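You operate a simulated robot arm through the tools that you are given. There is no shell and no other tool. Be economical: measure what you need, move in short steps, check, and stop when the job is done.

The job below is to be done with a simulated two-armed robot. You get a single attempt, and the scene is never put back.

JOB
Put the green card on top of the small white carton on the top of the cables lid. Take the small carton from the top of the work bench and leave it on the base of the wind-up tower. Open the wide drawer. The order is free. Set down upright: small carton.

Only the result counts: the job must be done as asked and must still hold three seconds after the hand-in. Knocking over, shifting, dropping, spilling or breaking anything else fails it. A push-on lid holds only when it is set on centred and level and pressed home; a screw cap is set on level and turned clockwise until tight.

ROBOT AND FRAMES
Two 7-joint arms with fingered hands on one trunk, on a base that drives. Base frame: it is fixed to the floor where the robot stands at the start and does not move with it; the origin is under the middle of the robot, x ahead of it, y to its left, z up. Units: mm, degrees, N and s.
The left shoulder is at the start at [64, 174, 1039], the right one opposite. With the tool pointing down near the work surface each hand reaches from about 100 to 740 mm from the robot's upright axis, wherever it stands, measured 20 degrees to its own side. Places, roughly: base of the wind-up tower (24x30 cm) [1020, 13200, 120]; small carton [-2750, 10000, 1000]; small white carton [750, 3250, 750]; wide drawer [-1000, 11800, 700]. Payload 3.8 kg a hand.
Tool frame (each hand has its own): the origin (TCP) lies between the finger pads and is the grasp point; the fingertips stand 26 mm ahead of it; z points along the fingers, y is the line along which they close. Largest opening 132 mm; the body of the gripper starts 73 mm behind the TCP. The gripper is a hand of 3 fingers: y runs from the thumb to the fingers, the wrist lies at [0, 0, -224] in the tool frame, and closing takes about 1.5 s.
Orientation is that of the tool frame in the base frame, as a unit quaternion [x, y, z, w]. With the fingers straight down and closing along the base's y, the tool's x points along the base's -x, its y along +y and its z along -z.

CONTROLS
- The arms move only by the tool play_rows. It takes "left_increments", "right_increments" or both (then of equal length, played together; a hand with none holds still); each is a list of rows, each a list of 2 entries, a list of its own where there are three numbers: the shift along the tool's x, y, z in mm, then the turn, a rotation vector about the tool's x, y, z in degrees. In form: [[[x, y, z], [rx, ry, rz]], ...]. A call has 1 to 10 rows; each row shifts and turns the commanded pose from where the row before left it, along the tool's axes as they then stand. "left_gripper" and "right_gripper" are, for a hand that has rows, the opening, from 0 (shut) to 1 (fully open), set as the call begins (left out, the last holds). A row lasts 0.2 s, in which the tool goes at most 50 mm and 8.6 degrees; a call with a longer step from one row to the next is refused whole, and so is a gripper value outside its range. A pose out of reach is approached as far as the arm can. The call stops where the force on the tool passes 40 N (or 10 N more than at its start, if that is more) or the arm is blocked; 0.2 s more then pass. Each finger travels about 108 mm/s and halts on what it meets, pressing with about 32 N; the grip force reading is that of the motor and also rises with nothing between the fingers. The clock runs only during rows and for 0.2 s after the last one: add rows that do not move to give the fingers time. It gives the time, the measured TCP pose, the force on the tool (base axes), the opening and the grip force at its end, in the units of the frame above (readings bear some noise), with the torque about the TCP (base axes, N m) and any sound that the robot's microphone picked up.
- Cameras (640 x 400 px; columns grow to the right, rows downward): "scene" is now at [161.9, -26.9, 977.9]; the picture's right is [-0.36, -0.93, 0.00], its down [0.30, -0.12, -0.95] and it looks along [0.88, -0.34, 0.32] (base axes); focal length 214 px, centre (320, 200). "left" rides on the left gripper at [-62, 3, -92] in its tool frame; the picture's right is [-0.05, -1.00, 0.00], its down [0.83, -0.04, -0.56] and it looks along [0.56, -0.03, 0.83] (tool axes); focal length 230 px, centre (320, 200). "right" rides on the right gripper at [62, 3, -92] in its tool frame; the picture's right is [-0.05, 1.00, 0.00], its down [-0.83, -0.04, -0.56] and it looks along [-0.56, -0.03, 0.83] (tool axes); focal length 230 px, centre (320, 200). There is no depth. A picture from a camera that has moved, and an enlarged one, comes with that camera's place and axes in the base frame and with its lens.
- snapshot(camera): a new picture of that camera. It takes no simulated time.
- lift_body(by): slides the trunk up (or, below 0, down) by that many mm; the arms and the scene camera ride with it, the base frame stays. It gives what a move gives, with no picture.
- base_move(legs): drives the robot by 1 to 6 legs, each [ahead, left, turn to the left] in mm, mm and degrees, along the robot's own axes; the way and the turn of a leg run together, so that a leg with both is an arc; at most 1500 mm and 180 degrees a leg. The arms and the cameras ride along, it lands a little off, and it stops where it bumps. It gives what a move gives.
- set_grasp(shape, hand): the hand has 3 fingers and takes this shape, open, in about a second: jaw (thumb against the fingers, like two jaws); tri (thumb and two fingers); tip (a fingertip pinch); poke (one finger out to press); point (the index stretched); flat (the hand flat); cup (the hand cupped); fist (a fist). The gripper value then closes the fingers along that shape, each until it touches; the sizes above hold for jaw. It gives what a move gives, with no picture.
- head_to(pan, tilt): turns the head with the scene camera to pan (to the left, within 60 degrees either way) and tilt (down, from -29 to 69), counted from straight ahead of the robot. It gives what a move gives.
- inspect(camera, box): a new picture of the part [left, top, right, bottom] of that camera's present view, enlarged. It takes no simulated time.
- job_done(): hands the job in; it is judged then, once.

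Work in short steps. Places have to be worked out from the pictures, the camera data and where the tool is seen: move nearer, look again, correct. Check each grasp and each placing, and mend what went wrong. You have 165 turns and 122 pictures in all, those below and enlarged ones among them. Open the grippers and draw the arms clear of the work before you hand the job in, unless the task says otherwise; then end with one line.

The tools are called after "Emit:" as name(argument=value, ...) on one line, values as JSON. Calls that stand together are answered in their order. play_rows: Moves the arms, as the interface text tells. Its arguments: {"type":"object","properties":{"left_increments":{"type":"array"},"left_gripper":{"type":"number"},"right_increments":{"type":"array"},"right_gripper":{"type":"number"}},"required":[]} The other tools are called the same way: lift_body (by) slides the trunk up or down; set_grasp (shape, hand) gives the hand a shape; base_move (legs) drives the base; head_to (pan, tilt) turns the head that bears the scene camera; snapshot (camera) takes a picture; inspect (camera, box) takes an enlarged picture of a part of a camera's view; job_done () hands the job in.

At the start:

```text
clock: 0.0
left_tool_pos: [493.9, 114.8, 1031.9]
left_tool_rot: [-0.001, 1.0, 0.0, 0.001]
left_force: [0.8, 0.1, -0.7]
left_moment: [-0.02, -0.03, -0.01]
left_grip_width: 132.1
left_finger_force: 0.1
left_shape: jaw
right_tool_pos: [304.2, -213.5, 1134.7]
right_tool_rot: [-0.001, 1.0, 0.001, 0.001]
right_force: [-0.4, 1.0, 0.5]
right_moment: [-0.01, -0.01, 0.02]
right_grip_width: 132.0
right_finger_force: 0.0
right_shape: jaw
trunk travel left (down, up): [-350.0, 132.0]
robot x, y, heading: [0.6, 1.0, -0.2]
head pan, tilt: [-21.4, -18.7]
```

scene: 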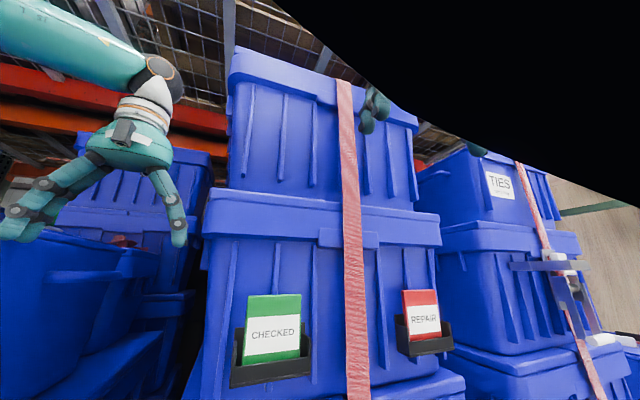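
right: 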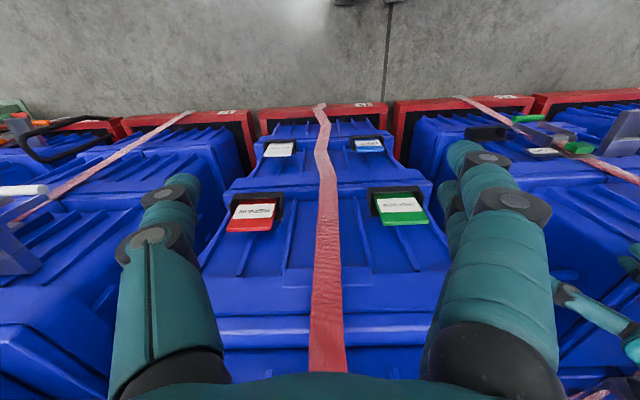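
left: 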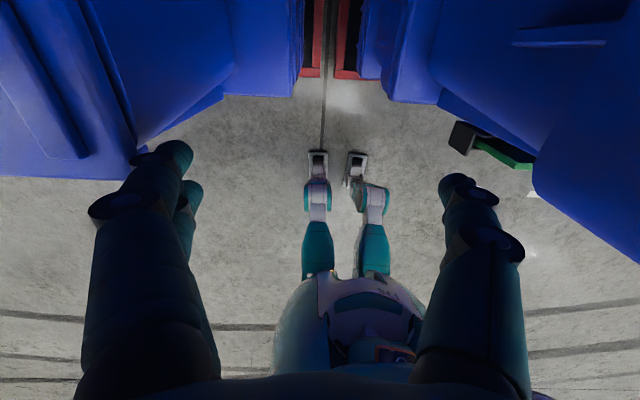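

I'll look closely at the green card, and turn the head toward it for a fuller view.

Emit:
inspect(camera="scene", box=[200, 260, 480, 400])

Emit:
head_to(pan=-10, tilt=20)

Emit:
snapshot(camera="scene")

```text
2.29 times, centred on (340, 330) of scene
camera zoom: at [161.9, -26.9, 977.9], right [-0.36, -0.93, 0.0], down [0.3, -0.12, -0.95], along [0.88, -0.34, 0.32], focal length 490 px, centre (274, -97)
```

zoom: 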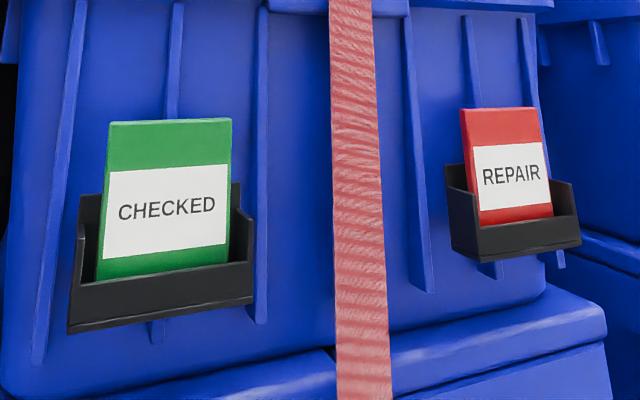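

```text
clock: 1.1
left_tool_pos: [494.2, 115.8, 1033.8]
left_tool_rot: [0.0, 1.0, 0.0, 0.0]
left_force: [0.0, 0.0, 0.5]
left_moment: [0.0, -0.01, -0.01]
left_grip_width: 131.8
left_finger_force: 0.0
left_shape: jaw
right_tool_pos: [303.4, -212.3, 1134.8]
right_tool_rot: [0.0, 1.0, 0.0, 0.0]
right_force: [-0.3, 0.8, 0.0]
right_moment: [-0.01, 0.03, 0.0]
right_grip_width: 131.9
right_finger_force: 0.1
right_shape: jaw
trunk travel left (down, up): [-350.0, 132.0]
robot x, y, heading: [0.9, -0.2, -0.1]
head pan, tilt: [-10.0, 20.0]
```

```text
117 pictures are left
camera scene: at [181.7, -15.0, 918.2], right [-0.17, -0.98, 0.0], down [-0.34, 0.06, -0.94], along [0.93, -0.16, -0.34], focal length 214 px, centre (320, 200)
```

scene: 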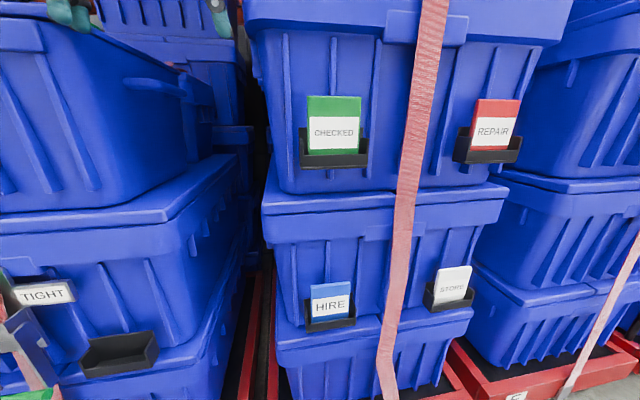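

The green card stands in a holder near [476, -84, 905], and the left camera shows clear floor behind me. I back off 200 mm to give the right arm room, then start turning the right hand to point forward.

Emit:
base_move(legs=[[-200, 0, 0]])

Emit:
play_rows(right_increments=[[[0, 0, 0], [0, -8.5, 0]], [[0, 0, 0], [0, -8.5, 0]], [[0, 0, 0], [0, -8.5, 0]], [[0, 0, 0], [0, -8.5, 0]], [[0, 0, 0], [0, -8.5, 0]], [[0, 0, 0], [0, -8.5, 0]], [[0, 0, 0], [0, -8.5, 0]], [[0, 0, 0], [0, -8.5, 0]], [[0, 0, 0], [0, -8.5, 0]], [[0, 0, 0], [0, -8.5, 0]]])

```text
clock: 2.7
left_tool_pos: [291.4, 116.3, 1034.0]
left_tool_rot: [-0.001, 1.0, 0.0, 0.002]
left_force: [-0.5, -0.5, 0.7]
left_moment: [0.0, 0.01, -0.01]
left_grip_width: 131.9
left_finger_force: 0.1
left_shape: jaw
right_tool_pos: [102.1, -213.3, 1133.9]
right_tool_rot: [-0.001, 1.0, 0.0, 0.0]
right_force: [0.3, 0.0, -0.4]
right_moment: [-0.03, -0.02, -0.01]
right_grip_width: 132.0
right_finger_force: 0.1
right_shape: jaw
trunk travel left (down, up): [-350.0, 132.0]
robot x, y, heading: [-201.6, 0.6, -0.1]
head pan, tilt: [-10.0, 20.0]
```

```text
clock: 4.9
left_tool_pos: [291.0, 115.1, 1033.6]
left_tool_rot: [-0.003, 1.0, 0.0, 0.0]
left_force: [-0.1, -0.1, -0.1]
left_moment: [-0.01, 0.03, 0.02]
left_grip_width: 131.6
left_finger_force: 0.0
left_shape: jaw
right_tool_pos: [102.6, -213.2, 1134.0]
right_tool_rot: [0.0, 0.923, 0.0, 0.385]
right_force: [-0.6, 0.6, -0.3]
right_moment: [-0.04, 0.0, -0.01]
right_grip_width: 131.9
right_finger_force: 0.1
right_shape: jaw
right hand out of reach, approached as far as the arm can: row 6, 7, 8, 9, 10
trunk travel left (down, up): [-350.0, 132.0]
robot x, y, heading: [-203.2, -0.6, 0.2]
head pan, tilt: [-10.0, 20.0]
```

The wrist was too near the body, so I push the hand outward along its fingers and check the pose.

Emit:
play_rows(right_increments=[[[20, 10, 30], [0, 0, 0]], [[20, 10, 30], [0, 0, 0]], [[20, 10, 30], [0, 0, 0]], [[20, 10, 30], [0, 0, 0]], [[20, 10, 30], [0, 0, 0]], [[20, 10, 30], [0, 0, 0]]])

```text
clock: 6.3
left_tool_pos: [291.0, 115.9, 1032.3]
left_tool_rot: [-0.002, 1.0, 0.001, 0.0]
left_force: [-0.1, -1.0, -0.9]
left_moment: [0.01, 0.01, 0.04]
left_grip_width: 132.0
left_finger_force: 0.0
left_shape: jaw
right_tool_pos: [186.9, -181.5, 1070.5]
right_tool_rot: [-0.002, 0.923, 0.001, 0.385]
right_force: [-0.4, 0.3, -0.2]
right_moment: [0.03, -0.01, -0.01]
right_grip_width: 131.8
right_finger_force: 0.0
right_shape: jaw
right hand out of reach, approached as far as the arm can: row 1, 2, 3, 4, 5, 6
trunk travel left (down, up): [-350.0, 132.0]
robot x, y, heading: [-203.7, 0.8, 0.2]
head pan, tilt: [-10.0, 20.0]
```

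Still catching up; I continue outward toward a standoff in front of the card.

Emit:
play_rows(right_increments=[[[10, 5, 30], [0, 0, 0]], [[10, 5, 30], [0, 0, 0]], [[10, 5, 20], [0, 0, 0]]])

```text
clock: 7.1
left_tool_pos: [291.3, 116.2, 1033.1]
left_tool_rot: [-0.002, 1.0, 0.0, 0.0]
left_force: [-0.3, 0.1, 0.2]
left_moment: [0.02, -0.01, -0.02]
left_grip_width: 132.0
left_finger_force: 0.1
left_shape: jaw
right_tool_pos: [221.2, -213.5, 1043.3]
right_tool_rot: [-0.001, 0.923, 0.001, 0.384]
right_force: [-0.2, 0.0, 0.2]
right_moment: [0.01, 0.01, 0.01]
right_grip_width: 131.9
right_finger_force: 0.1
right_shape: jaw
right hand out of reach, approached as far as the arm can: row 1, 2, 3
trunk travel left (down, up): [-350.0, 132.0]
robot x, y, heading: [-207.0, 0.2, 0.2]
head pan, tilt: [-10.0, 20.0]
```

I try going further forward to see whether it is proximity that prevents the orientation.

Emit:
play_rows(right_increments=[[[0, 0, 20], [0, 0, 0]], [[0, 0, 20], [0, 0, 0]], [[0, 0, 20], [0, 0, 0]], [[0, 0, 0], [0, 0, 0]]])

Emit:
snapshot(camera="scene")

```text
clock: 8.1
left_tool_pos: [290.7, 115.8, 1033.4]
left_tool_rot: [-0.002, 1.0, 0.0, 0.0]
left_force: [-0.2, 0.1, -1.1]
left_moment: [0.01, 0.03, 0.03]
left_grip_width: 131.8
left_finger_force: 0.1
left_shape: jaw
right_tool_pos: [269.3, -229.5, 1026.5]
right_tool_rot: [-0.001, 0.923, 0.0, 0.384]
right_force: [0.1, -0.1, 0.7]
right_moment: [0.02, -0.01, 0.0]
right_grip_width: 132.0
right_finger_force: 0.1
right_shape: jaw
right hand out of reach, approached as far as the arm can: row 1, 2, 3
trunk travel left (down, up): [-350.0, 132.0]
robot x, y, heading: [-202.0, 3.4, 0.2]
head pan, tilt: [-10.0, 20.0]
```

```text
116 pictures are left
camera scene: at [-20.9, -14.8, 918.2], right [-0.17, -0.99, 0.0], down [-0.34, 0.06, -0.94], along [0.93, -0.16, -0.34], focal length 214 px, centre (320, 200)
```

scene: 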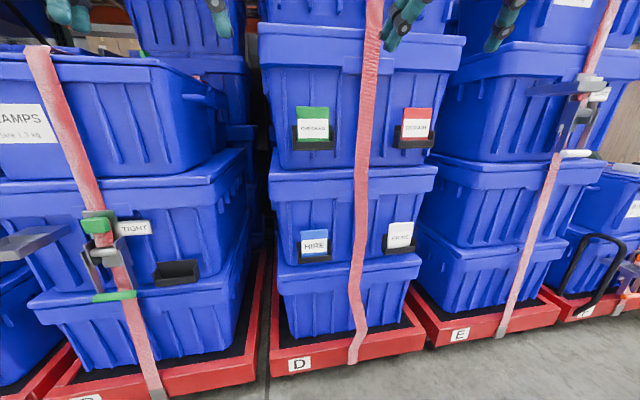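

I test whether a turn is accepted now at this extended position.

Emit:
play_rows(right_increments=[[[10, 0, 10], [0, -5, 0]], [[0, 0, 0], [0, 0, 0]]])

```text
clock: 8.7
left_tool_pos: [290.8, 114.7, 1032.8]
left_tool_rot: [-0.002, 1.0, 0.0, 0.0]
left_force: [0.0, 0.1, 0.4]
left_moment: [0.02, 0.02, -0.01]
left_grip_width: 131.9
left_finger_force: 0.0
left_shape: jaw
right_tool_pos: [268.2, -229.7, 1025.3]
right_tool_rot: [-0.001, 0.923, 0.0, 0.384]
right_force: [0.6, 0.6, 0.0]
right_moment: [0.0, 0.01, -0.01]
right_grip_width: 132.0
right_finger_force: 0.1
right_shape: jaw
right hand out of reach, approached as far as the arm can: row 1
trunk travel left (down, up): [-350.0, 132.0]
robot x, y, heading: [-201.3, -1.6, 0.2]
head pan, tilt: [-10.0, 20.0]
```

It's stuck; I turn back to find where the command becomes reachable.

Emit:
play_rows(right_increments=[[[0, 0, 0], [0, 8, 0]], [[0, 0, 0], [0, 8, 0]], [[0, 0, 0], [0, 8, 0]], [[0, 0, 0], [0, 8, 0]], [[0, 0, 0], [0, 8, 0]]])

```text
clock: 9.9
left_tool_pos: [292.4, 113.8, 1033.0]
left_tool_rot: [-0.002, 1.0, 0.0, -0.001]
left_force: [0.8, 0.3, 1.0]
left_moment: [0.0, 0.04, -0.01]
left_grip_width: 131.6
left_finger_force: 0.0
left_shape: jaw
right_tool_pos: [268.7, -229.3, 1026.4]
right_tool_rot: [-0.002, 0.999, 0.0, 0.043]
right_force: [0.1, 0.4, 0.1]
right_moment: [0.01, 0.05, 0.0]
right_grip_width: 131.8
right_finger_force: 0.2
right_shape: jaw
trunk travel left (down, up): [-350.0, 132.0]
robot x, y, heading: [-201.3, 1.9, 0.0]
head pan, tilt: [-10.0, 20.0]
```

The command resets to the reached pose, so it is a wrist limit with the arm too high. I lower the hand first, then turn it.

Emit:
play_rows(right_increments=[[[0, 10, 25], [0, 0, 0]], [[0, 10, 25], [0, 0, 0]], [[0, 10, 25], [0, 0, 0]], [[0, 10, 25], [0, 0, 0]], [[0, 10, 20], [0, 0, 0]], [[0, 10, 0], [0, -8.5, 0]], [[0, 10, 0], [0, -8.5, 0]], [[0, 10, 0], [0, -8.5, 0]], [[0, 10, 0], [0, -8.5, 0]], [[0, 10, 0], [0, -8.5, 0]]])

Emit:
play_rows(right_increments=[[[0, 10, 0], [0, -8.5, 0]], [[0, 10, 0], [0, -8.5, 0]], [[0, 10, 0], [0, -8.5, 0]], [[0, 0, 0], [0, -8.5, 0]], [[0, 0, 0], [0, -8.5, 0]]])

```text
clock: 12.1
left_tool_pos: [292.0, 115.8, 1033.5]
left_tool_rot: [-0.002, 1.0, -0.001, 0.0]
left_force: [0.3, 0.1, 1.2]
left_moment: [0.0, -0.01, -0.02]
left_grip_width: 132.0
left_finger_force: 0.2
left_shape: jaw
right_tool_pos: [304.6, -142.5, 927.7]
right_tool_rot: [-0.037, 0.941, 0.006, 0.337]
right_force: [0.1, 0.1, -0.1]
right_moment: [-0.04, 0.02, 0.0]
right_grip_width: 131.8
right_finger_force: 0.1
right_shape: jaw
right hand out of reach, approached as far as the arm can: row 8, 9, 10
trunk travel left (down, up): [-350.0, 132.0]
robot x, y, heading: [-204.2, -0.9, 0.3]
head pan, tilt: [-10.0, 20.0]
```

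```text
clock: 13.3
left_tool_pos: [291.4, 115.5, 1032.6]
left_tool_rot: [-0.002, 1.0, 0.0, 0.0]
left_force: [-0.9, -0.3, 0.3]
left_moment: [0.02, 0.02, 0.01]
left_grip_width: 131.7
left_finger_force: 0.1
left_shape: jaw
right_tool_pos: [416.5, -135.6, 1097.4]
right_tool_rot: [-0.034, 0.757, 0.014, 0.652]
right_force: [0.7, -0.8, 0.2]
right_moment: [0.01, 0.0, 0.02]
right_grip_width: 131.9
right_finger_force: 0.1
right_shape: jaw
right hand out of reach, approached as far as the arm can: row 1, 2, 3, 4, 5
trunk travel left (down, up): [-350.0, 132.0]
robot x, y, heading: [-204.0, -1.6, 0.2]
head pan, tilt: [-10.0, 20.0]
```

The hand is now forward-pointing but high. Lowering the trunk by 190 keeps this arm shape while bringing the hand to card height; first I back off 100 mm for clearance and straighten the hand.

Emit:
base_move(legs=[[-100, 0, 0]])

Emit:
lift_body(by=-190)

Emit:
play_rows(right_increments=[[[0, 0, 0], [3.9, -7, 1.6]], [[0, 0, 0], [0, 0, 0]]])

Emit:
snapshot(camera="right")

Emit:
snapshot(camera="scene")

```text
clock: 14.4
left_tool_pos: [191.2, 117.0, 1032.6]
left_tool_rot: [-0.003, 1.0, 0.0, 0.001]
left_force: [-0.1, -0.2, -0.6]
left_moment: [0.01, -0.04, 0.01]
left_grip_width: 131.7
left_finger_force: 0.1
left_shape: jaw
right_tool_pos: [316.2, -133.7, 1097.1]
right_tool_rot: [-0.035, 0.757, 0.015, 0.652]
right_force: [-0.5, 1.3, -0.3]
right_moment: [0.01, 0.01, 0.02]
right_grip_width: 131.7
right_finger_force: 0.0
right_shape: jaw
trunk travel left (down, up): [-350.0, 132.0]
robot x, y, heading: [-302.6, -0.7, 0.4]
head pan, tilt: [-10.0, 20.0]
```

```text
clock: 16.5
left_tool_pos: [191.4, 116.5, 843.9]
left_tool_rot: [-0.003, 1.0, 0.0, 0.0]
left_force: [-0.4, -0.3, -0.1]
left_moment: [-0.02, 0.01, 0.04]
left_grip_width: 132.0
left_finger_force: 0.0
left_shape: jaw
right_tool_pos: [316.4, -133.4, 907.1]
right_tool_rot: [-0.035, 0.757, 0.015, 0.652]
right_force: [0.4, 0.2, 0.1]
right_moment: [-0.02, 0.0, 0.0]
right_grip_width: 132.0
right_finger_force: 0.1
right_shape: jaw
trunk travel left (down, up): [-160.0, 322.0]
robot x, y, heading: [-302.7, 4.3, 0.2]
head pan, tilt: [-10.0, 20.0]
```

```text
clock: 17.1
left_tool_pos: [191.7, 115.5, 842.7]
left_tool_rot: [-0.004, 1.0, 0.0, 0.0]
left_force: [0.0, -0.2, -0.2]
left_moment: [0.0, 0.02, -0.01]
left_grip_width: 131.9
left_finger_force: 0.0
left_shape: jaw
right_tool_pos: [314.8, -138.8, 941.6]
right_tool_rot: [-0.004, 0.723, 0.0, 0.691]
right_force: [1.3, -0.3, 0.1]
right_moment: [-0.02, 0.01, -0.01]
right_grip_width: 131.7
right_finger_force: 0.1
right_shape: jaw
right hand out of reach, approached as far as the arm can: row 1
trunk travel left (down, up): [-160.0, 322.0]
robot x, y, heading: [-300.2, -1.8, 0.0]
head pan, tilt: [-10.0, 20.0]
```

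```text
115 pictures are left
camera right: at [218.7, -135.8, 884.1], right [0.0, 1.0, 0.05], down [-0.52, -0.04, 0.86], along [0.86, -0.02, 0.52], focal length 230 px, centre (320, 200)
```

right: 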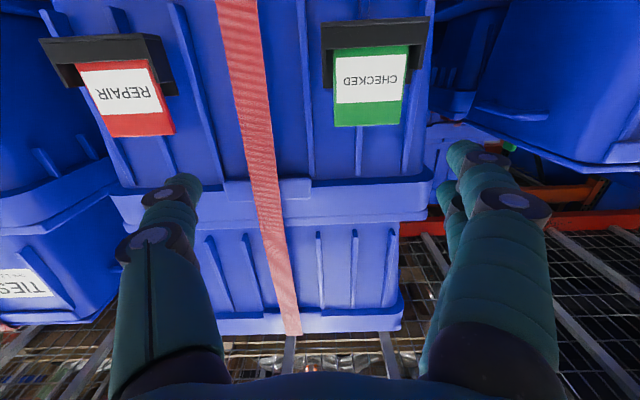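

```text
114 pictures are left
camera scene: at [-126.9, -14.8, 729.2], right [-0.17, -0.99, 0.0], down [-0.34, 0.06, -0.94], along [0.93, -0.16, -0.34], focal length 214 px, centre (320, 200)
```

scene: 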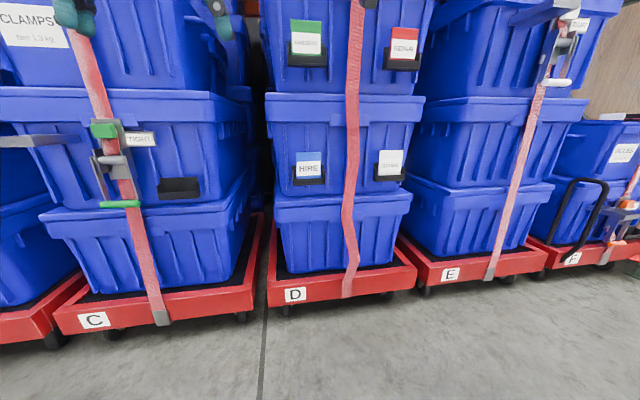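

The two views put the card's top edge at about [480, -84, 947], near vertical and ~74 mm wide. I lower the trunk slightly and bring the hand in front of the card, centred on it.

Emit:
lift_body(by=-18)

Emit:
play_rows(right_increments=[[[0, 18, 20], [0, 0, 0]], [[0, 18, 20], [0, 0, 0]], [[0, 18, 20], [0, 0, 0]], [[0, 0, 20], [0, -2.6, 0]], [[0, 0, 0], [0, 0, 0]]])

Emit:
snapshot(camera="right")

```text
clock: 17.7
left_tool_pos: [190.7, 116.4, 825.9]
left_tool_rot: [-0.003, 1.0, 0.001, 0.001]
left_force: [-1.1, -0.1, -0.3]
left_moment: [-0.02, 0.0, -0.02]
left_grip_width: 132.0
left_finger_force: 0.1
left_shape: jaw
right_tool_pos: [321.0, -138.3, 911.8]
right_tool_rot: [-0.004, 0.73, 0.0, 0.683]
right_force: [-0.3, 0.0, 0.5]
right_moment: [-0.02, -0.02, 0.0]
right_grip_width: 132.0
right_finger_force: 0.0
right_shape: jaw
trunk travel left (down, up): [-142.0, 340.0]
robot x, y, heading: [-301.0, -3.1, 0.1]
head pan, tilt: [-10.0, 20.0]
```

```text
clock: 18.9
left_tool_pos: [191.1, 116.2, 824.9]
left_tool_rot: [-0.003, 1.0, 0.0, 0.0]
left_force: [0.2, 0.0, -0.4]
left_moment: [0.02, -0.02, -0.04]
left_grip_width: 132.0
left_finger_force: 0.0
left_shape: jaw
right_tool_pos: [390.0, -133.9, 932.8]
right_tool_rot: [-0.005, 0.719, -0.002, 0.695]
right_force: [0.0, 0.0, -0.4]
right_moment: [0.01, -0.03, 0.03]
right_grip_width: 131.9
right_finger_force: 0.0
right_shape: jaw
right hand out of reach, approached as far as the arm can: row 1, 2, 3, 4
trunk travel left (down, up): [-142.0, 340.0]
robot x, y, heading: [-302.1, -3.2, 0.3]
head pan, tilt: [-10.0, 20.0]
```

```text
113 pictures are left
camera right: at [294.9, -130.3, 874.2], right [0.0, 1.0, 0.04], down [-0.52, -0.04, 0.85], along [0.85, -0.02, 0.52], focal length 230 px, centre (320, 200)
```

right: 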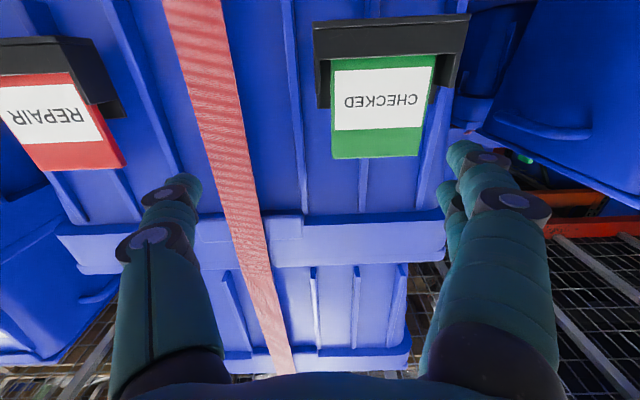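

The hand is well aligned but can't shift left with the arm, so I drive the base 48 mm left and lower the trunk a touch, then check.

Emit:
base_move(legs=[[0, 48, 0]])

Emit:
lift_body(by=-8)

Emit:
snapshot(camera="right")

```text
clock: 20.1
left_tool_pos: [191.3, 164.2, 825.3]
left_tool_rot: [-0.002, 1.0, -0.001, 0.001]
left_force: [-0.4, 0.5, 0.1]
left_moment: [-0.03, -0.02, -0.01]
left_grip_width: 132.2
left_finger_force: 0.1
left_shape: jaw
right_tool_pos: [389.3, -85.2, 932.0]
right_tool_rot: [-0.005, 0.72, -0.002, 0.694]
right_force: [0.7, 0.2, 0.6]
right_moment: [0.0, 0.02, 0.0]
right_grip_width: 131.8
right_finger_force: 0.0
right_shape: jaw
trunk travel left (down, up): [-142.0, 340.0]
robot x, y, heading: [-306.0, 48.4, 0.2]
head pan, tilt: [-10.0, 20.0]
```

```text
clock: 20.6
left_tool_pos: [191.0, 165.0, 817.3]
left_tool_rot: [-0.003, 1.0, 0.0, 0.0]
left_force: [-1.1, 1.6, 0.6]
left_moment: [-0.02, -0.05, -0.02]
left_grip_width: 131.9
left_finger_force: 0.0
left_shape: jaw
right_tool_pos: [388.6, -86.6, 925.4]
right_tool_rot: [-0.006, 0.72, -0.001, 0.694]
right_force: [-0.6, 0.7, 0.5]
right_moment: [-0.01, 0.01, 0.03]
right_grip_width: 132.0
right_finger_force: 0.0
right_shape: jaw
trunk travel left (down, up): [-134.0, 348.0]
robot x, y, heading: [-297.8, 48.9, 0.2]
head pan, tilt: [-10.0, 20.0]
```

```text
112 pictures are left
camera right: at [294.3, -82.4, 866.3], right [0.0, 1.0, 0.04], down [-0.52, -0.04, 0.85], along [0.85, -0.02, 0.52], focal length 230 px, centre (320, 200)
```

right: 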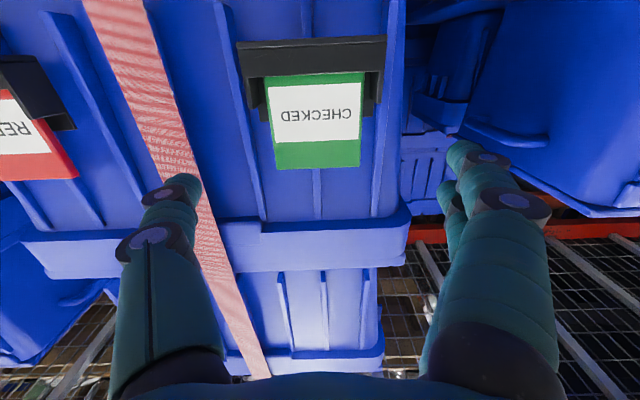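

Centred. I advance 55 mm along the fingers and look again.

Emit:
play_rows(right_increments=[[[0, 0, 20], [0, 0, 0]], [[0, 0, 20], [0, 0, 0]], [[0, 0, 15], [0, 0, 0]]])

Emit:
snapshot(camera="right")

```text
clock: 21.4
left_tool_pos: [191.0, 163.4, 817.2]
left_tool_rot: [-0.003, 1.0, -0.001, -0.001]
left_force: [-0.4, 0.7, -0.4]
left_moment: [0.0, 0.04, 0.01]
left_grip_width: 131.9
left_finger_force: 0.3
left_shape: jaw
right_tool_pos: [437.2, -101.7, 926.5]
right_tool_rot: [-0.006, 0.72, -0.001, 0.694]
right_force: [-0.2, 0.4, 0.8]
right_moment: [0.02, 0.04, 0.03]
right_grip_width: 132.0
right_finger_force: 0.2
right_shape: jaw
right hand out of reach, approached as far as the arm can: row 1, 2, 3
trunk travel left (down, up): [-134.0, 348.0]
robot x, y, heading: [-300.3, 44.8, 0.2]
head pan, tilt: [-10.0, 20.0]
```

```text
111 pictures are left
camera right: at [342.9, -99.8, 868.0], right [-0.01, 1.0, 0.04], down [-0.52, -0.04, 0.85], along [0.85, -0.02, 0.52], focal length 230 px, centre (320, 200)
```

right: 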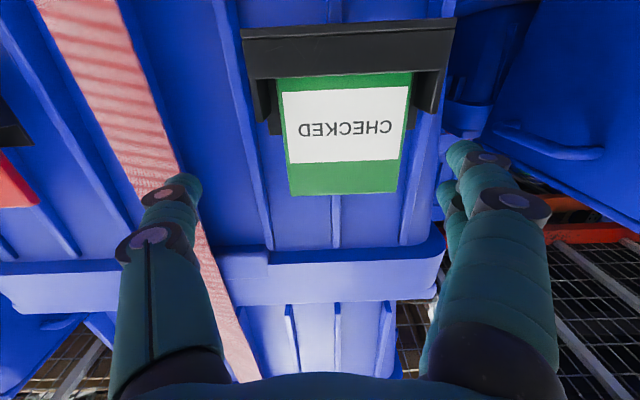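

The hand drifted to y=-102 while the card is at -85, so I drive the base 16 mm left and then 24 mm forward.

Emit:
base_move(legs=[[0, 16, 0]])

Emit:
base_move(legs=[[22, 0, 0]])

Emit:
snapshot(camera="right")

```text
clock: 22.2
left_tool_pos: [189.7, 180.0, 816.7]
left_tool_rot: [-0.002, 1.0, -0.001, 0.001]
left_force: [-0.1, 0.5, -0.4]
left_moment: [0.02, 0.01, 0.01]
left_grip_width: 131.8
left_finger_force: 0.1
left_shape: jaw
right_tool_pos: [437.5, -85.7, 925.7]
right_tool_rot: [-0.006, 0.72, -0.001, 0.694]
right_force: [0.1, 0.1, 0.1]
right_moment: [0.0, 0.01, 0.03]
right_grip_width: 132.0
right_finger_force: 0.0
right_shape: jaw
trunk travel left (down, up): [-134.0, 348.0]
robot x, y, heading: [-302.0, 64.0, 0.0]
head pan, tilt: [-10.0, 20.0]
```

```text
clock: 23.1
left_tool_pos: [214.2, 180.8, 817.3]
left_tool_rot: [-0.003, 1.0, 0.001, 0.0]
left_force: [-0.1, 0.1, -0.2]
left_moment: [0.01, 0.02, 0.0]
left_grip_width: 131.9
left_finger_force: 0.0
left_shape: jaw
right_tool_pos: [459.4, -87.5, 926.8]
right_tool_rot: [-0.006, 0.72, -0.001, 0.694]
right_force: [-0.2, 0.0, -0.6]
right_moment: [0.03, -0.01, 0.0]
right_grip_width: 131.8
right_finger_force: 0.0
right_shape: jaw
trunk travel left (down, up): [-134.0, 348.0]
robot x, y, heading: [-279.1, 63.0, -0.0]
head pan, tilt: [-10.0, 20.0]
```

```text
110 pictures are left
camera right: at [365.6, -83.5, 867.7], right [-0.01, 1.0, 0.04], down [-0.52, -0.04, 0.85], along [0.85, -0.02, 0.52], focal length 230 px, centre (320, 200)
```

right: 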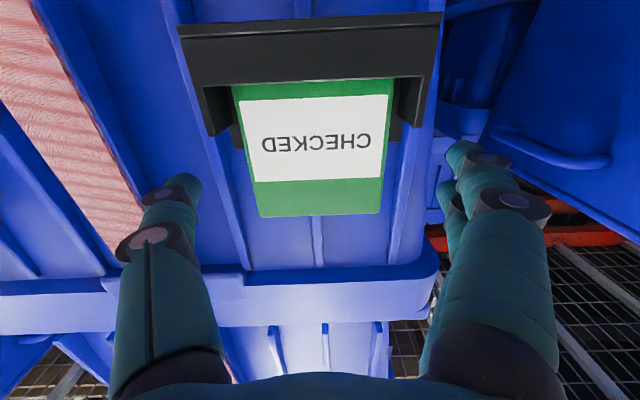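

Fingertips are about 5 mm past the card front; I go 5 mm further and close slowly by giving rest rows.

Emit:
base_move(legs=[[5, 0, 0]])

Emit:
play_rows(right_increments=[[[0, 0, 0], [0, 0, 0]], [[0, 0, 0], [0, 0, 0]], [[0, 0, 0], [0, 0, 0]], [[0, 0, 0], [0, 0, 0]], [[0, 0, 0], [0, 0, 0]], [[0, 0, 0], [0, 0, 0]]], right_gripper=0.35)

Emit:
snapshot(camera="right")

```text
clock: 23.8
left_tool_pos: [218.2, 180.2, 816.5]
left_tool_rot: [-0.002, 1.0, 0.001, 0.0]
left_force: [1.0, 0.6, -0.2]
left_moment: [0.02, 0.0, -0.01]
left_grip_width: 131.8
left_finger_force: 0.1
left_shape: jaw
right_tool_pos: [464.0, -86.4, 926.3]
right_tool_rot: [-0.005, 0.72, -0.002, 0.694]
right_force: [0.7, -0.7, 0.0]
right_moment: [-0.01, 0.04, 0.04]
right_grip_width: 132.0
right_finger_force: 0.1
right_shape: jaw
trunk travel left (down, up): [-134.0, 348.0]
robot x, y, heading: [-276.7, 65.1, 0.5]
head pan, tilt: [-10.0, 20.0]
```

```text
clock: 25.2
left_tool_pos: [217.8, 179.7, 816.9]
left_tool_rot: [-0.003, 1.0, 0.0, 0.0]
left_force: [0.0, -0.4, 0.3]
left_moment: [0.0, -0.02, -0.01]
left_grip_width: 131.7
left_finger_force: 0.1
left_shape: jaw
right_tool_pos: [464.0, -85.9, 926.8]
right_tool_rot: [-0.006, 0.72, -0.001, 0.694]
right_force: [0.1, 0.3, 0.9]
right_moment: [0.0, -0.01, 0.02]
right_grip_width: 65.7
right_finger_force: 32.1
right_shape: jaw
trunk travel left (down, up): [-134.0, 348.0]
robot x, y, heading: [-276.2, 66.7, 0.1]
head pan, tilt: [-10.0, 20.0]
```

```text
109 pictures are left
camera right: at [370.2, -83.7, 868.2], right [-0.01, 1.0, 0.04], down [-0.52, -0.04, 0.85], along [0.85, -0.02, 0.52], focal length 230 px, centre (320, 200)
```

right: 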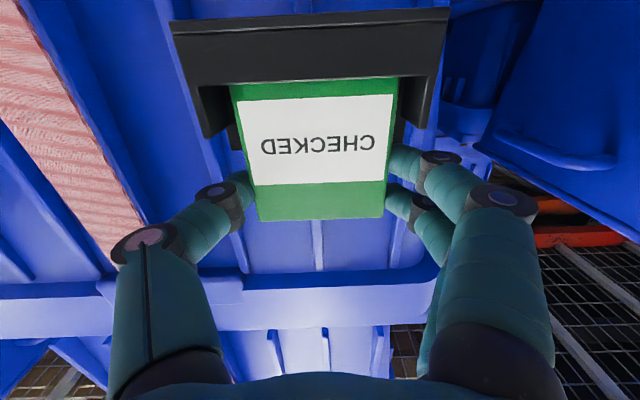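

Gripped at 65.7 mm with 32 N. I lift the trunk straight up 60 mm and check.

Emit:
lift_body(by=60)

Emit:
snapshot(camera="right")

```text
clock: 26.2
left_tool_pos: [219.5, 180.1, 877.0]
left_tool_rot: [-0.003, 1.0, 0.0, 0.0]
left_force: [0.2, 0.5, -0.4]
left_moment: [-0.04, -0.01, 0.02]
left_grip_width: 131.9
left_finger_force: 0.0
left_shape: jaw
right_tool_pos: [442.0, -88.1, 1027.1]
right_tool_rot: [-0.007, 0.701, -0.001, 0.713]
right_force: [0.6, -0.9, -1.1]
right_moment: [0.03, 0.04, 0.0]
right_grip_width: 65.5
right_finger_force: 32.3
right_shape: jaw
trunk travel left (down, up): [-194.0, 288.0]
robot x, y, heading: [-276.8, 62.4, 0.6]
head pan, tilt: [-10.0, 20.0]
```

```text
108 pictures are left
camera right: at [351.8, -85.2, 962.6], right [-0.01, 1.0, 0.04], down [-0.57, -0.04, 0.82], along [0.82, -0.01, 0.57], focal length 230 px, centre (320, 200)
```

right: 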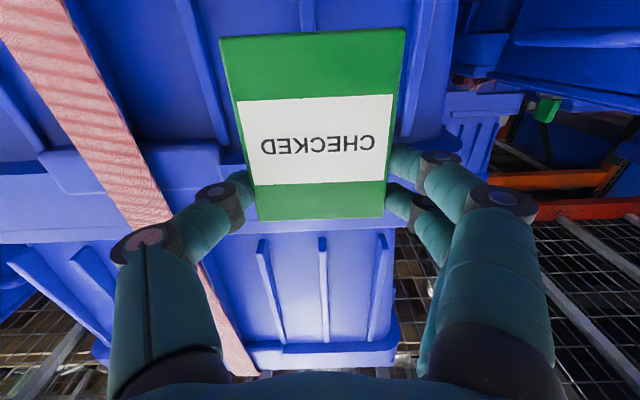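

The card is out of the holder and firmly held. I back the base off 250 mm, and look left along the aisle.

Emit:
base_move(legs=[[-250, 0, 0]])

Emit:
head_to(pan=60, tilt=15)

Emit:
snapshot(camera="scene")

```text
clock: 27.9
left_tool_pos: [-22.3, 180.7, 876.9]
left_tool_rot: [-0.005, 1.0, 0.0, 0.0]
left_force: [0.5, -0.1, 0.0]
left_moment: [-0.04, -0.01, 0.0]
left_grip_width: 131.8
left_finger_force: 0.2
left_shape: jaw
right_tool_pos: [201.5, -87.5, 1027.8]
right_tool_rot: [-0.008, 0.7, 0.0, 0.714]
right_force: [0.6, -0.6, -0.6]
right_moment: [0.02, 0.01, 0.02]
right_grip_width: 65.6
right_finger_force: 32.2
right_shape: jaw
trunk travel left (down, up): [-194.0, 288.0]
robot x, y, heading: [-514.0, 64.9, 0.4]
head pan, tilt: [-10.0, 20.0]
```

```text
clock: 29.4
left_tool_pos: [-22.3, 181.3, 877.4]
left_tool_rot: [-0.005, 1.0, 0.0, 0.0]
left_force: [0.1, -0.1, 0.2]
left_moment: [0.01, -0.02, 0.02]
left_grip_width: 131.9
left_finger_force: 0.0
left_shape: jaw
right_tool_pos: [202.6, -86.6, 1028.0]
right_tool_rot: [-0.008, 0.7, 0.0, 0.714]
right_force: [0.6, 0.7, 0.4]
right_moment: [0.0, 0.04, -0.02]
right_grip_width: 65.3
right_finger_force: 32.3
right_shape: jaw
trunk travel left (down, up): [-194.0, 288.0]
robot x, y, heading: [-516.1, 62.4, 0.2]
head pan, tilt: [60.0, 15.0]
```

```text
107 pictures are left
camera scene: at [-387.2, 145.5, 773.4], right [0.87, -0.5, 0.0], down [-0.13, -0.22, -0.97], along [0.48, 0.84, -0.26], focal length 214 px, centre (320, 200)
```

scene: 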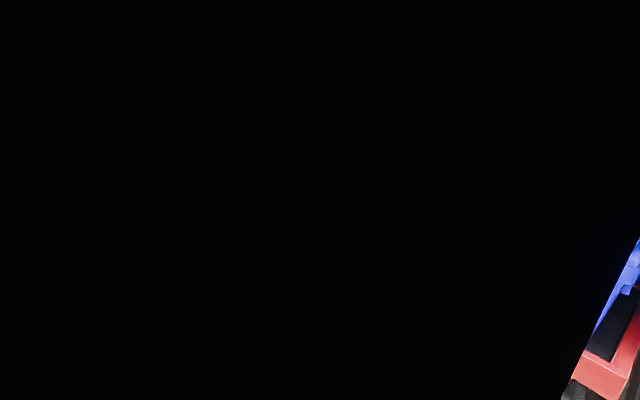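

The view is blocked, likely by my own left arm. I try a smaller pan.

Emit:
head_to(pan=35, tilt=10)

Emit:
snapshot(camera="scene")

Emit:
snapshot(camera="left")

```text
clock: 30.2
left_tool_pos: [-21.8, 181.5, 875.8]
left_tool_rot: [-0.004, 1.0, 0.0, 0.001]
left_force: [-0.3, -0.2, 0.4]
left_moment: [-0.03, 0.0, 0.04]
left_grip_width: 132.0
left_finger_force: 0.1
left_shape: jaw
right_tool_pos: [202.2, -86.9, 1027.3]
right_tool_rot: [-0.009, 0.701, 0.001, 0.714]
right_force: [0.5, -0.4, 0.2]
right_moment: [0.01, 0.01, 0.02]
right_grip_width: 65.4
right_finger_force: 31.7
right_shape: jaw
trunk travel left (down, up): [-194.0, 288.0]
robot x, y, heading: [-517.8, 62.9, 0.4]
head pan, tilt: [35.0, 10.0]
```

```text
106 pictures are left
camera scene: at [-357.7, 118.2, 781.5], right [0.58, -0.82, 0.0], down [-0.14, -0.1, -0.98], along [0.8, 0.57, -0.17], focal length 214 px, centre (320, 200)
```

scene: 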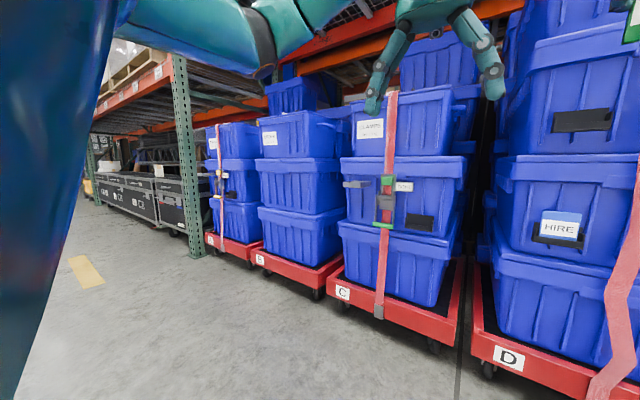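

```text
105 pictures are left
camera left: at [39.6, 184.2, 968.1], right [0.06, -1.0, 0.0], down [-0.83, -0.05, 0.56], along [-0.55, -0.03, -0.83], focal length 230 px, centre (320, 200)
```

left: 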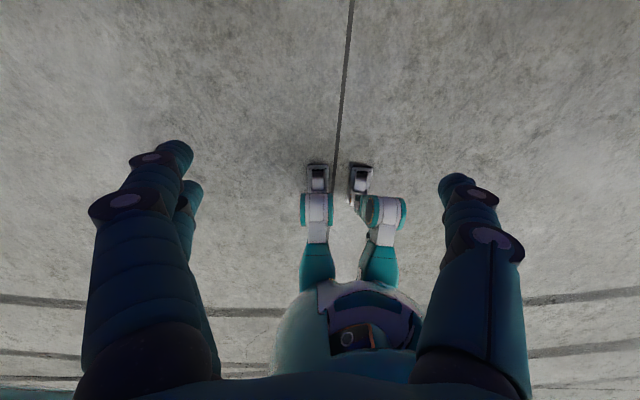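

The aisle to the left is clear; the flight cases lie behind a green upright around y≈2100, fronts near x≈480. I strafe left 2.7 m and look.

Emit:
base_move(legs=[[0, 1400, 0], [0, 1400, 0]])

Emit:
snapshot(camera="scene")

```text
clock: 54.6
left_tool_pos: [-52.5, 2961.8, 877.4]
left_tool_rot: [-0.002, 1.0, 0.0, 0.0]
left_force: [0.1, 0.5, 0.3]
left_moment: [0.04, -0.01, 0.0]
left_grip_width: 131.9
left_finger_force: 0.0
left_shape: jaw
right_tool_pos: [172.4, 2693.5, 1027.0]
right_tool_rot: [-0.007, 0.701, 0.0, 0.714]
right_force: [-0.2, 0.0, -0.4]
right_moment: [0.02, 0.02, -0.02]
right_grip_width: 65.3
right_finger_force: 31.8
right_shape: jaw
trunk travel left (down, up): [-194.0, 288.0]
robot x, y, heading: [-546.2, 2845.2, 0.2]
head pan, tilt: [35.0, 10.0]
```

```text
104 pictures are left
camera scene: at [-387.4, 2900.6, 781.5], right [0.58, -0.82, 0.0], down [-0.14, -0.1, -0.98], along [0.81, 0.57, -0.17], focal length 214 px, centre (320, 200)
```

scene: 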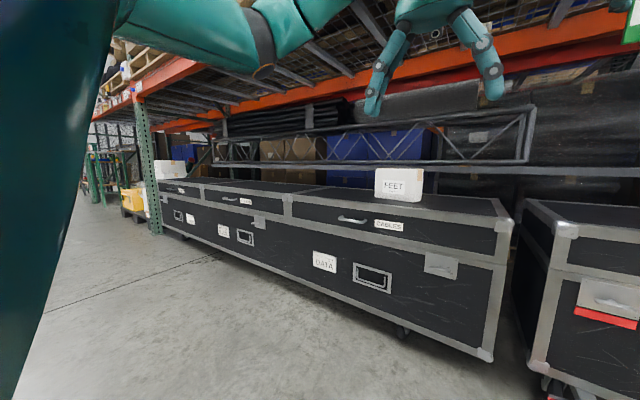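

The "FEET" carton sits on the CABLES lid, top around z≈745, with the shelf deck well above (~1400). I draw the hand back and turn it to point down so the card lies flat beneath the palm.

Emit:
play_rows(right_increments=[[[0, 0, -40], [0, 0, 0]], [[0, 0, -40], [0, 0, 0]], [[0, 0, -40], [0, 0, 0]], [[0, 0, -40], [0, 8.5, 0]], [[0, 0, -30], [0, 8.5, 0]], [[20, 0, 0], [0, 8.5, 0]], [[20, 0, 0], [0, 8.5, 0]], [[20, 0, 0], [0, 8.5, 0]], [[20, 0, 0], [0, 8.5, 0]], [[0, 0, 0], [0, 8.5, 0]]])

Emit:
play_rows(right_increments=[[[0, 0, 0], [0, 8.5, 0]], [[0, 0, 0], [0, 8.5, 0]], [[0, 0, 0], [0, 8.5, 0]], [[0, 0, 0], [0, 5, 0]]])

Emit:
snapshot(camera="right")

```text
clock: 56.8
left_tool_pos: [-52.9, 2962.7, 877.3]
left_tool_rot: [-0.002, 1.0, -0.001, 0.0]
left_force: [0.3, 0.1, 1.1]
left_moment: [0.01, 0.0, -0.02]
left_grip_width: 132.1
left_finger_force: 0.1
left_shape: jaw
right_tool_pos: [-57.0, 2691.5, 958.1]
right_tool_rot: [-0.006, 0.962, -0.004, 0.272]
right_force: [-0.3, 0.1, -0.5]
right_moment: [0.0, 0.03, -0.01]
right_grip_width: 65.2
right_finger_force: 31.9
right_shape: jaw
trunk travel left (down, up): [-194.0, 288.0]
robot x, y, heading: [-545.5, 2842.0, 0.3]
head pan, tilt: [35.0, 10.0]
```

```text
clock: 57.8
left_tool_pos: [-51.1, 2962.7, 877.4]
left_tool_rot: [-0.003, 1.0, -0.001, 0.0]
left_force: [-0.8, 0.3, 0.7]
left_moment: [-0.02, 0.0, 0.02]
left_grip_width: 131.7
left_finger_force: 0.0
left_shape: jaw
right_tool_pos: [-67.1, 2670.7, 956.8]
right_tool_rot: [-0.004, 1.0, -0.007, 0.009]
right_force: [-0.4, 0.1, 0.2]
right_moment: [0.01, -0.01, -0.01]
right_grip_width: 65.2
right_finger_force: 31.7
right_shape: jaw
right hand out of reach, approached as far as the arm can: row 3
trunk travel left (down, up): [-194.0, 288.0]
robot x, y, heading: [-543.0, 2845.1, 0.3]
head pan, tilt: [35.0, 10.0]
```

```text
103 pictures are left
camera right: at [-129.9, 2675.5, 1047.8], right [0.04, 1.0, -0.01], down [0.82, -0.03, 0.57], along [0.57, -0.03, -0.82], focal length 230 px, centre (320, 200)
```

right: 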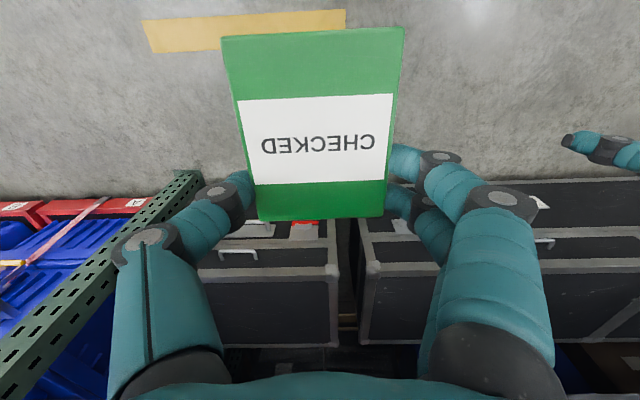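

Card is flat and steady. I strafe 540 mm left and forward 250 mm, then turn the head to the carton.

Emit:
base_move(legs=[[0, 540, 0], [250, 0, 0]])

Emit:
head_to(pan=-10, tilt=15)

Emit:
snapshot(camera="scene")

```text
clock: 64.5
left_tool_pos: [197.5, 3496.8, 875.3]
left_tool_rot: [0.001, 1.0, 0.0, 0.0]
left_force: [0.2, -0.1, -0.2]
left_moment: [-0.02, -0.02, -0.03]
left_grip_width: 131.9
left_finger_force: 0.1
left_shape: jaw
right_tool_pos: [180.5, 3205.6, 957.1]
right_tool_rot: [-0.001, 1.0, -0.006, 0.01]
right_force: [0.9, 0.1, -1.0]
right_moment: [-0.03, 0.04, 0.01]
right_grip_width: 65.0
right_finger_force: 31.8
right_shape: jaw
trunk travel left (down, up): [-194.0, 288.0]
robot x, y, heading: [-293.9, 3385.5, -0.2]
head pan, tilt: [35.0, 10.0]
```

```text
clock: 65.6
left_tool_pos: [197.9, 3497.1, 877.7]
left_tool_rot: [0.001, 1.0, 0.0, 0.001]
left_force: [0.0, -0.1, -0.8]
left_moment: [0.03, 0.0, 0.04]
left_grip_width: 131.8
left_finger_force: 0.1
left_shape: jaw
right_tool_pos: [179.4, 3205.7, 957.2]
right_tool_rot: [-0.001, 1.0, -0.005, 0.009]
right_force: [0.1, 0.6, -1.1]
right_moment: [-0.01, -0.03, 0.0]
right_grip_width: 65.2
right_finger_force: 32.2
right_shape: jaw
trunk travel left (down, up): [-194.0, 288.0]
robot x, y, heading: [-296.8, 3383.8, -0.4]
head pan, tilt: [-10.0, 15.0]
```

```text
102 pictures are left
camera scene: at [-123.3, 3368.3, 773.4], right [-0.18, -0.98, 0.0], down [-0.25, 0.05, -0.97], along [0.95, -0.17, -0.26], focal length 214 px, centre (320, 200)
```

scene: 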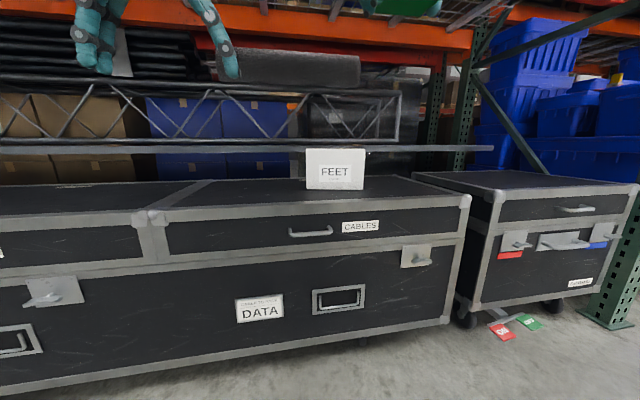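

There are small red/green tags near the right case on the floor; I zoom there and on the carton.

Emit:
inspect(camera="scene", box=[440, 270, 600, 370])

Emit:
inspect(camera="scene", box=[240, 130, 440, 255])

```text
4.00 times, centred on (520, 320) of scene
camera zoom: at [-123.3, 3368.3, 773.4], right [-0.18, -0.98, 0.0], down [-0.25, 0.05, -0.97], along [0.95, -0.17, -0.26], focal length 858 px, centre (-480, -280)
```

zoom: 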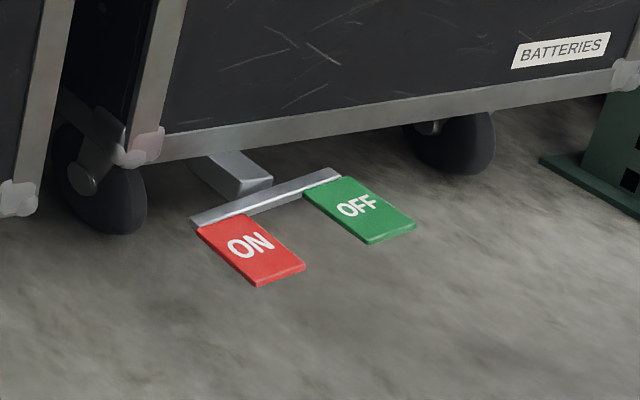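

```text
3.20 times, centred on (340, 192) of scene
camera zoom: at [-123.3, 3368.3, 773.4], right [-0.18, -0.98, 0.0], down [-0.25, 0.05, -0.97], along [0.95, -0.17, -0.26], focal length 686 px, centre (256, 224)
```

zoom: 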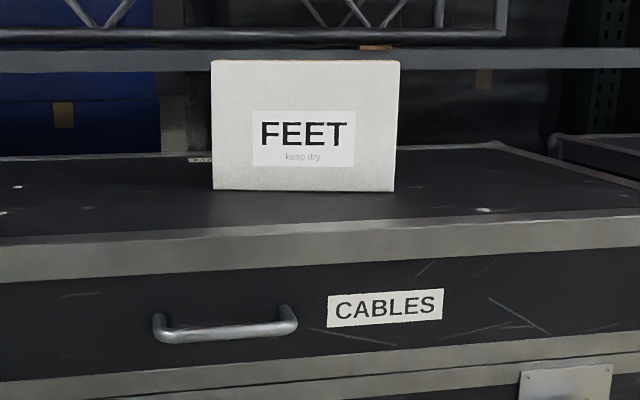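

Those are brake pedals; I keep clear. The FEET carton's front is at about x=610, y≈3183, top z≈752. I drive forward 290 mm and look down with the right hand's camera.

Emit:
base_move(legs=[[290, 0, 0]])

Emit:
snapshot(camera="right")

Emit:
snapshot(camera="scene")

```text
clock: 67.6
left_tool_pos: [490.8, 3493.8, 876.2]
left_tool_rot: [0.003, 1.0, -0.001, 0.0]
left_force: [0.1, 0.0, 0.7]
left_moment: [-0.05, 0.0, 0.02]
left_grip_width: 131.9
left_finger_force: 0.0
left_shape: jaw
right_tool_pos: [473.9, 3203.3, 958.0]
right_tool_rot: [0.0, 1.0, -0.006, 0.01]
right_force: [0.0, -1.3, -0.6]
right_moment: [-0.01, -0.01, -0.01]
right_grip_width: 65.3
right_finger_force: 32.0
right_shape: jaw
trunk travel left (down, up): [-194.0, 288.0]
robot x, y, heading: [-5.2, 3383.1, -0.5]
head pan, tilt: [-10.0, 15.0]
```

```text
99 pictures are left
camera right: at [410.5, 3207.8, 1047.5], right [0.05, 1.0, -0.01], down [0.82, -0.04, 0.57], along [0.57, -0.04, -0.82], focal length 230 px, centre (320, 200)
```

right: 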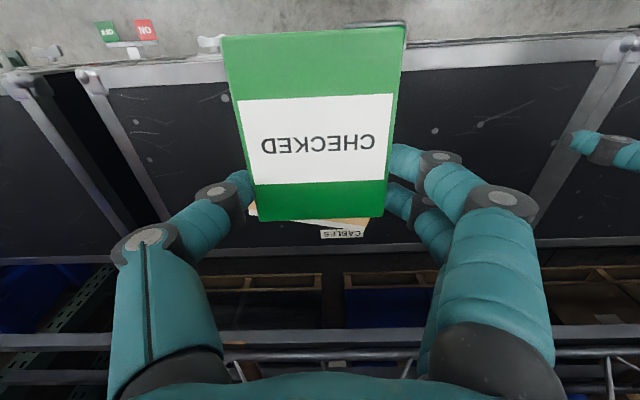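

```text
98 pictures are left
camera scene: at [170.8, 3366.1, 773.3], right [-0.18, -0.98, 0.0], down [-0.26, 0.05, -0.97], along [0.95, -0.17, -0.26], focal length 214 px, centre (320, 200)
```

scene: 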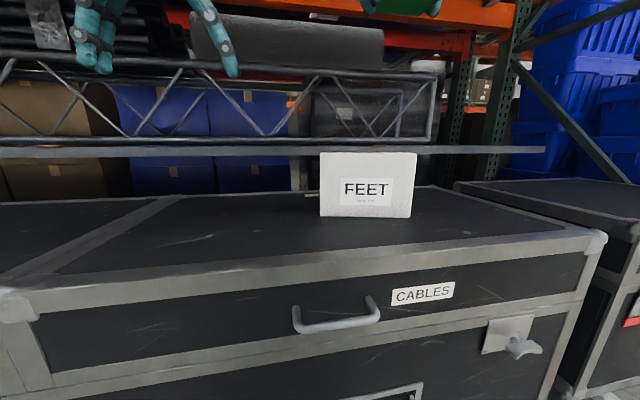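

I zoom the right camera on the strip of carton visible beyond the card.

Emit:
inspect(camera="right", box=[220, 170, 420, 280])

```text
3.20 times, centred on (320, 225) of right
camera zoom: at [410.5, 3207.8, 1047.5], right [0.05, 1.0, -0.01], down [0.82, -0.04, 0.57], along [0.57, -0.04, -0.82], focal length 736 px, centre (320, 120)
```

zoom: 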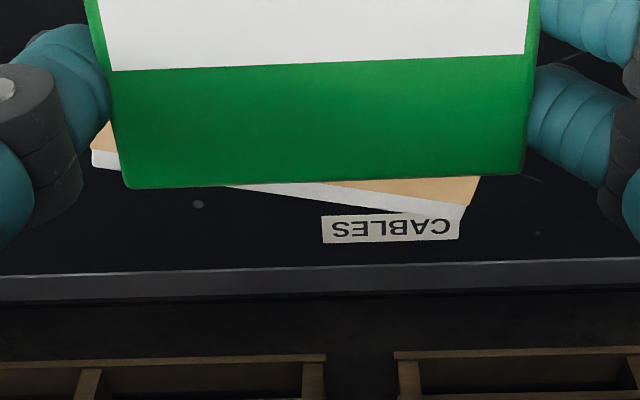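

The carton's top back edge appears slightly yawed and the depth seems small. To be sure I back off 250 mm, raise the trunk 250 mm and look down on its top.

Emit:
base_move(legs=[[-250, 0, 0]])

Emit:
lift_body(by=280)

Emit:
head_to(pan=-14, tilt=30)

Emit:
inspect(camera="scene", box=[220, 100, 420, 225])

```text
clock: 69.4
left_tool_pos: [238.7, 3494.8, 876.3]
left_tool_rot: [0.004, 1.0, -0.001, 0.0]
left_force: [-0.6, -0.5, -0.2]
left_moment: [0.04, 0.01, -0.01]
left_grip_width: 131.8
left_finger_force: 0.1
left_shape: jaw
right_tool_pos: [221.9, 3203.6, 956.5]
right_tool_rot: [0.001, 1.0, -0.006, 0.009]
right_force: [-0.3, -0.3, -0.8]
right_moment: [0.0, -0.01, -0.04]
right_grip_width: 65.2
right_finger_force: 31.9
right_shape: jaw
trunk travel left (down, up): [-194.0, 288.0]
robot x, y, heading: [-252.4, 3383.9, -0.6]
head pan, tilt: [-10.0, 15.0]
```

```text
clock: 72.3
left_tool_pos: [242.1, 3497.1, 1154.5]
left_tool_rot: [0.003, 1.0, 0.0, -0.002]
left_force: [0.5, -0.6, -0.8]
left_moment: [0.0, 0.03, -0.01]
left_grip_width: 131.7
left_finger_force: 0.1
left_shape: jaw
right_tool_pos: [59.1, 3206.1, 1421.4]
right_tool_rot: [0.003, 0.966, -0.007, 0.26]
right_force: [-0.7, -0.1, 0.0]
right_moment: [0.03, 0.0, 0.0]
right_grip_width: 65.0
right_finger_force: 31.5
right_shape: jaw
trunk travel left (down, up): [-474.0, 8.0]
robot x, y, heading: [-254.4, 3384.2, -0.3]
head pan, tilt: [-10.0, 15.0]
```

```text
clock: 73.0
left_tool_pos: [240.0, 3495.5, 1156.7]
left_tool_rot: [0.003, 1.0, 0.0, 0.0]
left_force: [0.4, -0.2, 1.2]
left_moment: [0.02, -0.03, 0.01]
left_grip_width: 132.1
left_finger_force: 0.2
left_shape: jaw
right_tool_pos: [58.3, 3205.2, 1422.5]
right_tool_rot: [0.002, 0.966, -0.008, 0.26]
right_force: [-0.4, -0.3, -0.4]
right_moment: [0.01, -0.01, 0.03]
right_grip_width: 64.8
right_finger_force: 32.1
right_shape: jaw
trunk travel left (down, up): [-474.0, 8.0]
robot x, y, heading: [-255.1, 3386.1, -0.4]
head pan, tilt: [-14.0, 30.0]
```

```text
3.20 times, centred on (320, 162) of scene
camera zoom: at [-61.0, 3361.9, 1059.4], right [-0.25, -0.97, 0.0], down [-0.48, 0.12, -0.87], along [0.84, -0.22, -0.5], focal length 686 px, centre (320, 320)
```

zoom: 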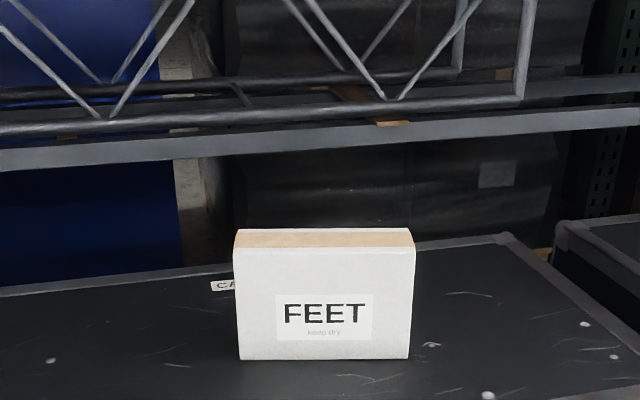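

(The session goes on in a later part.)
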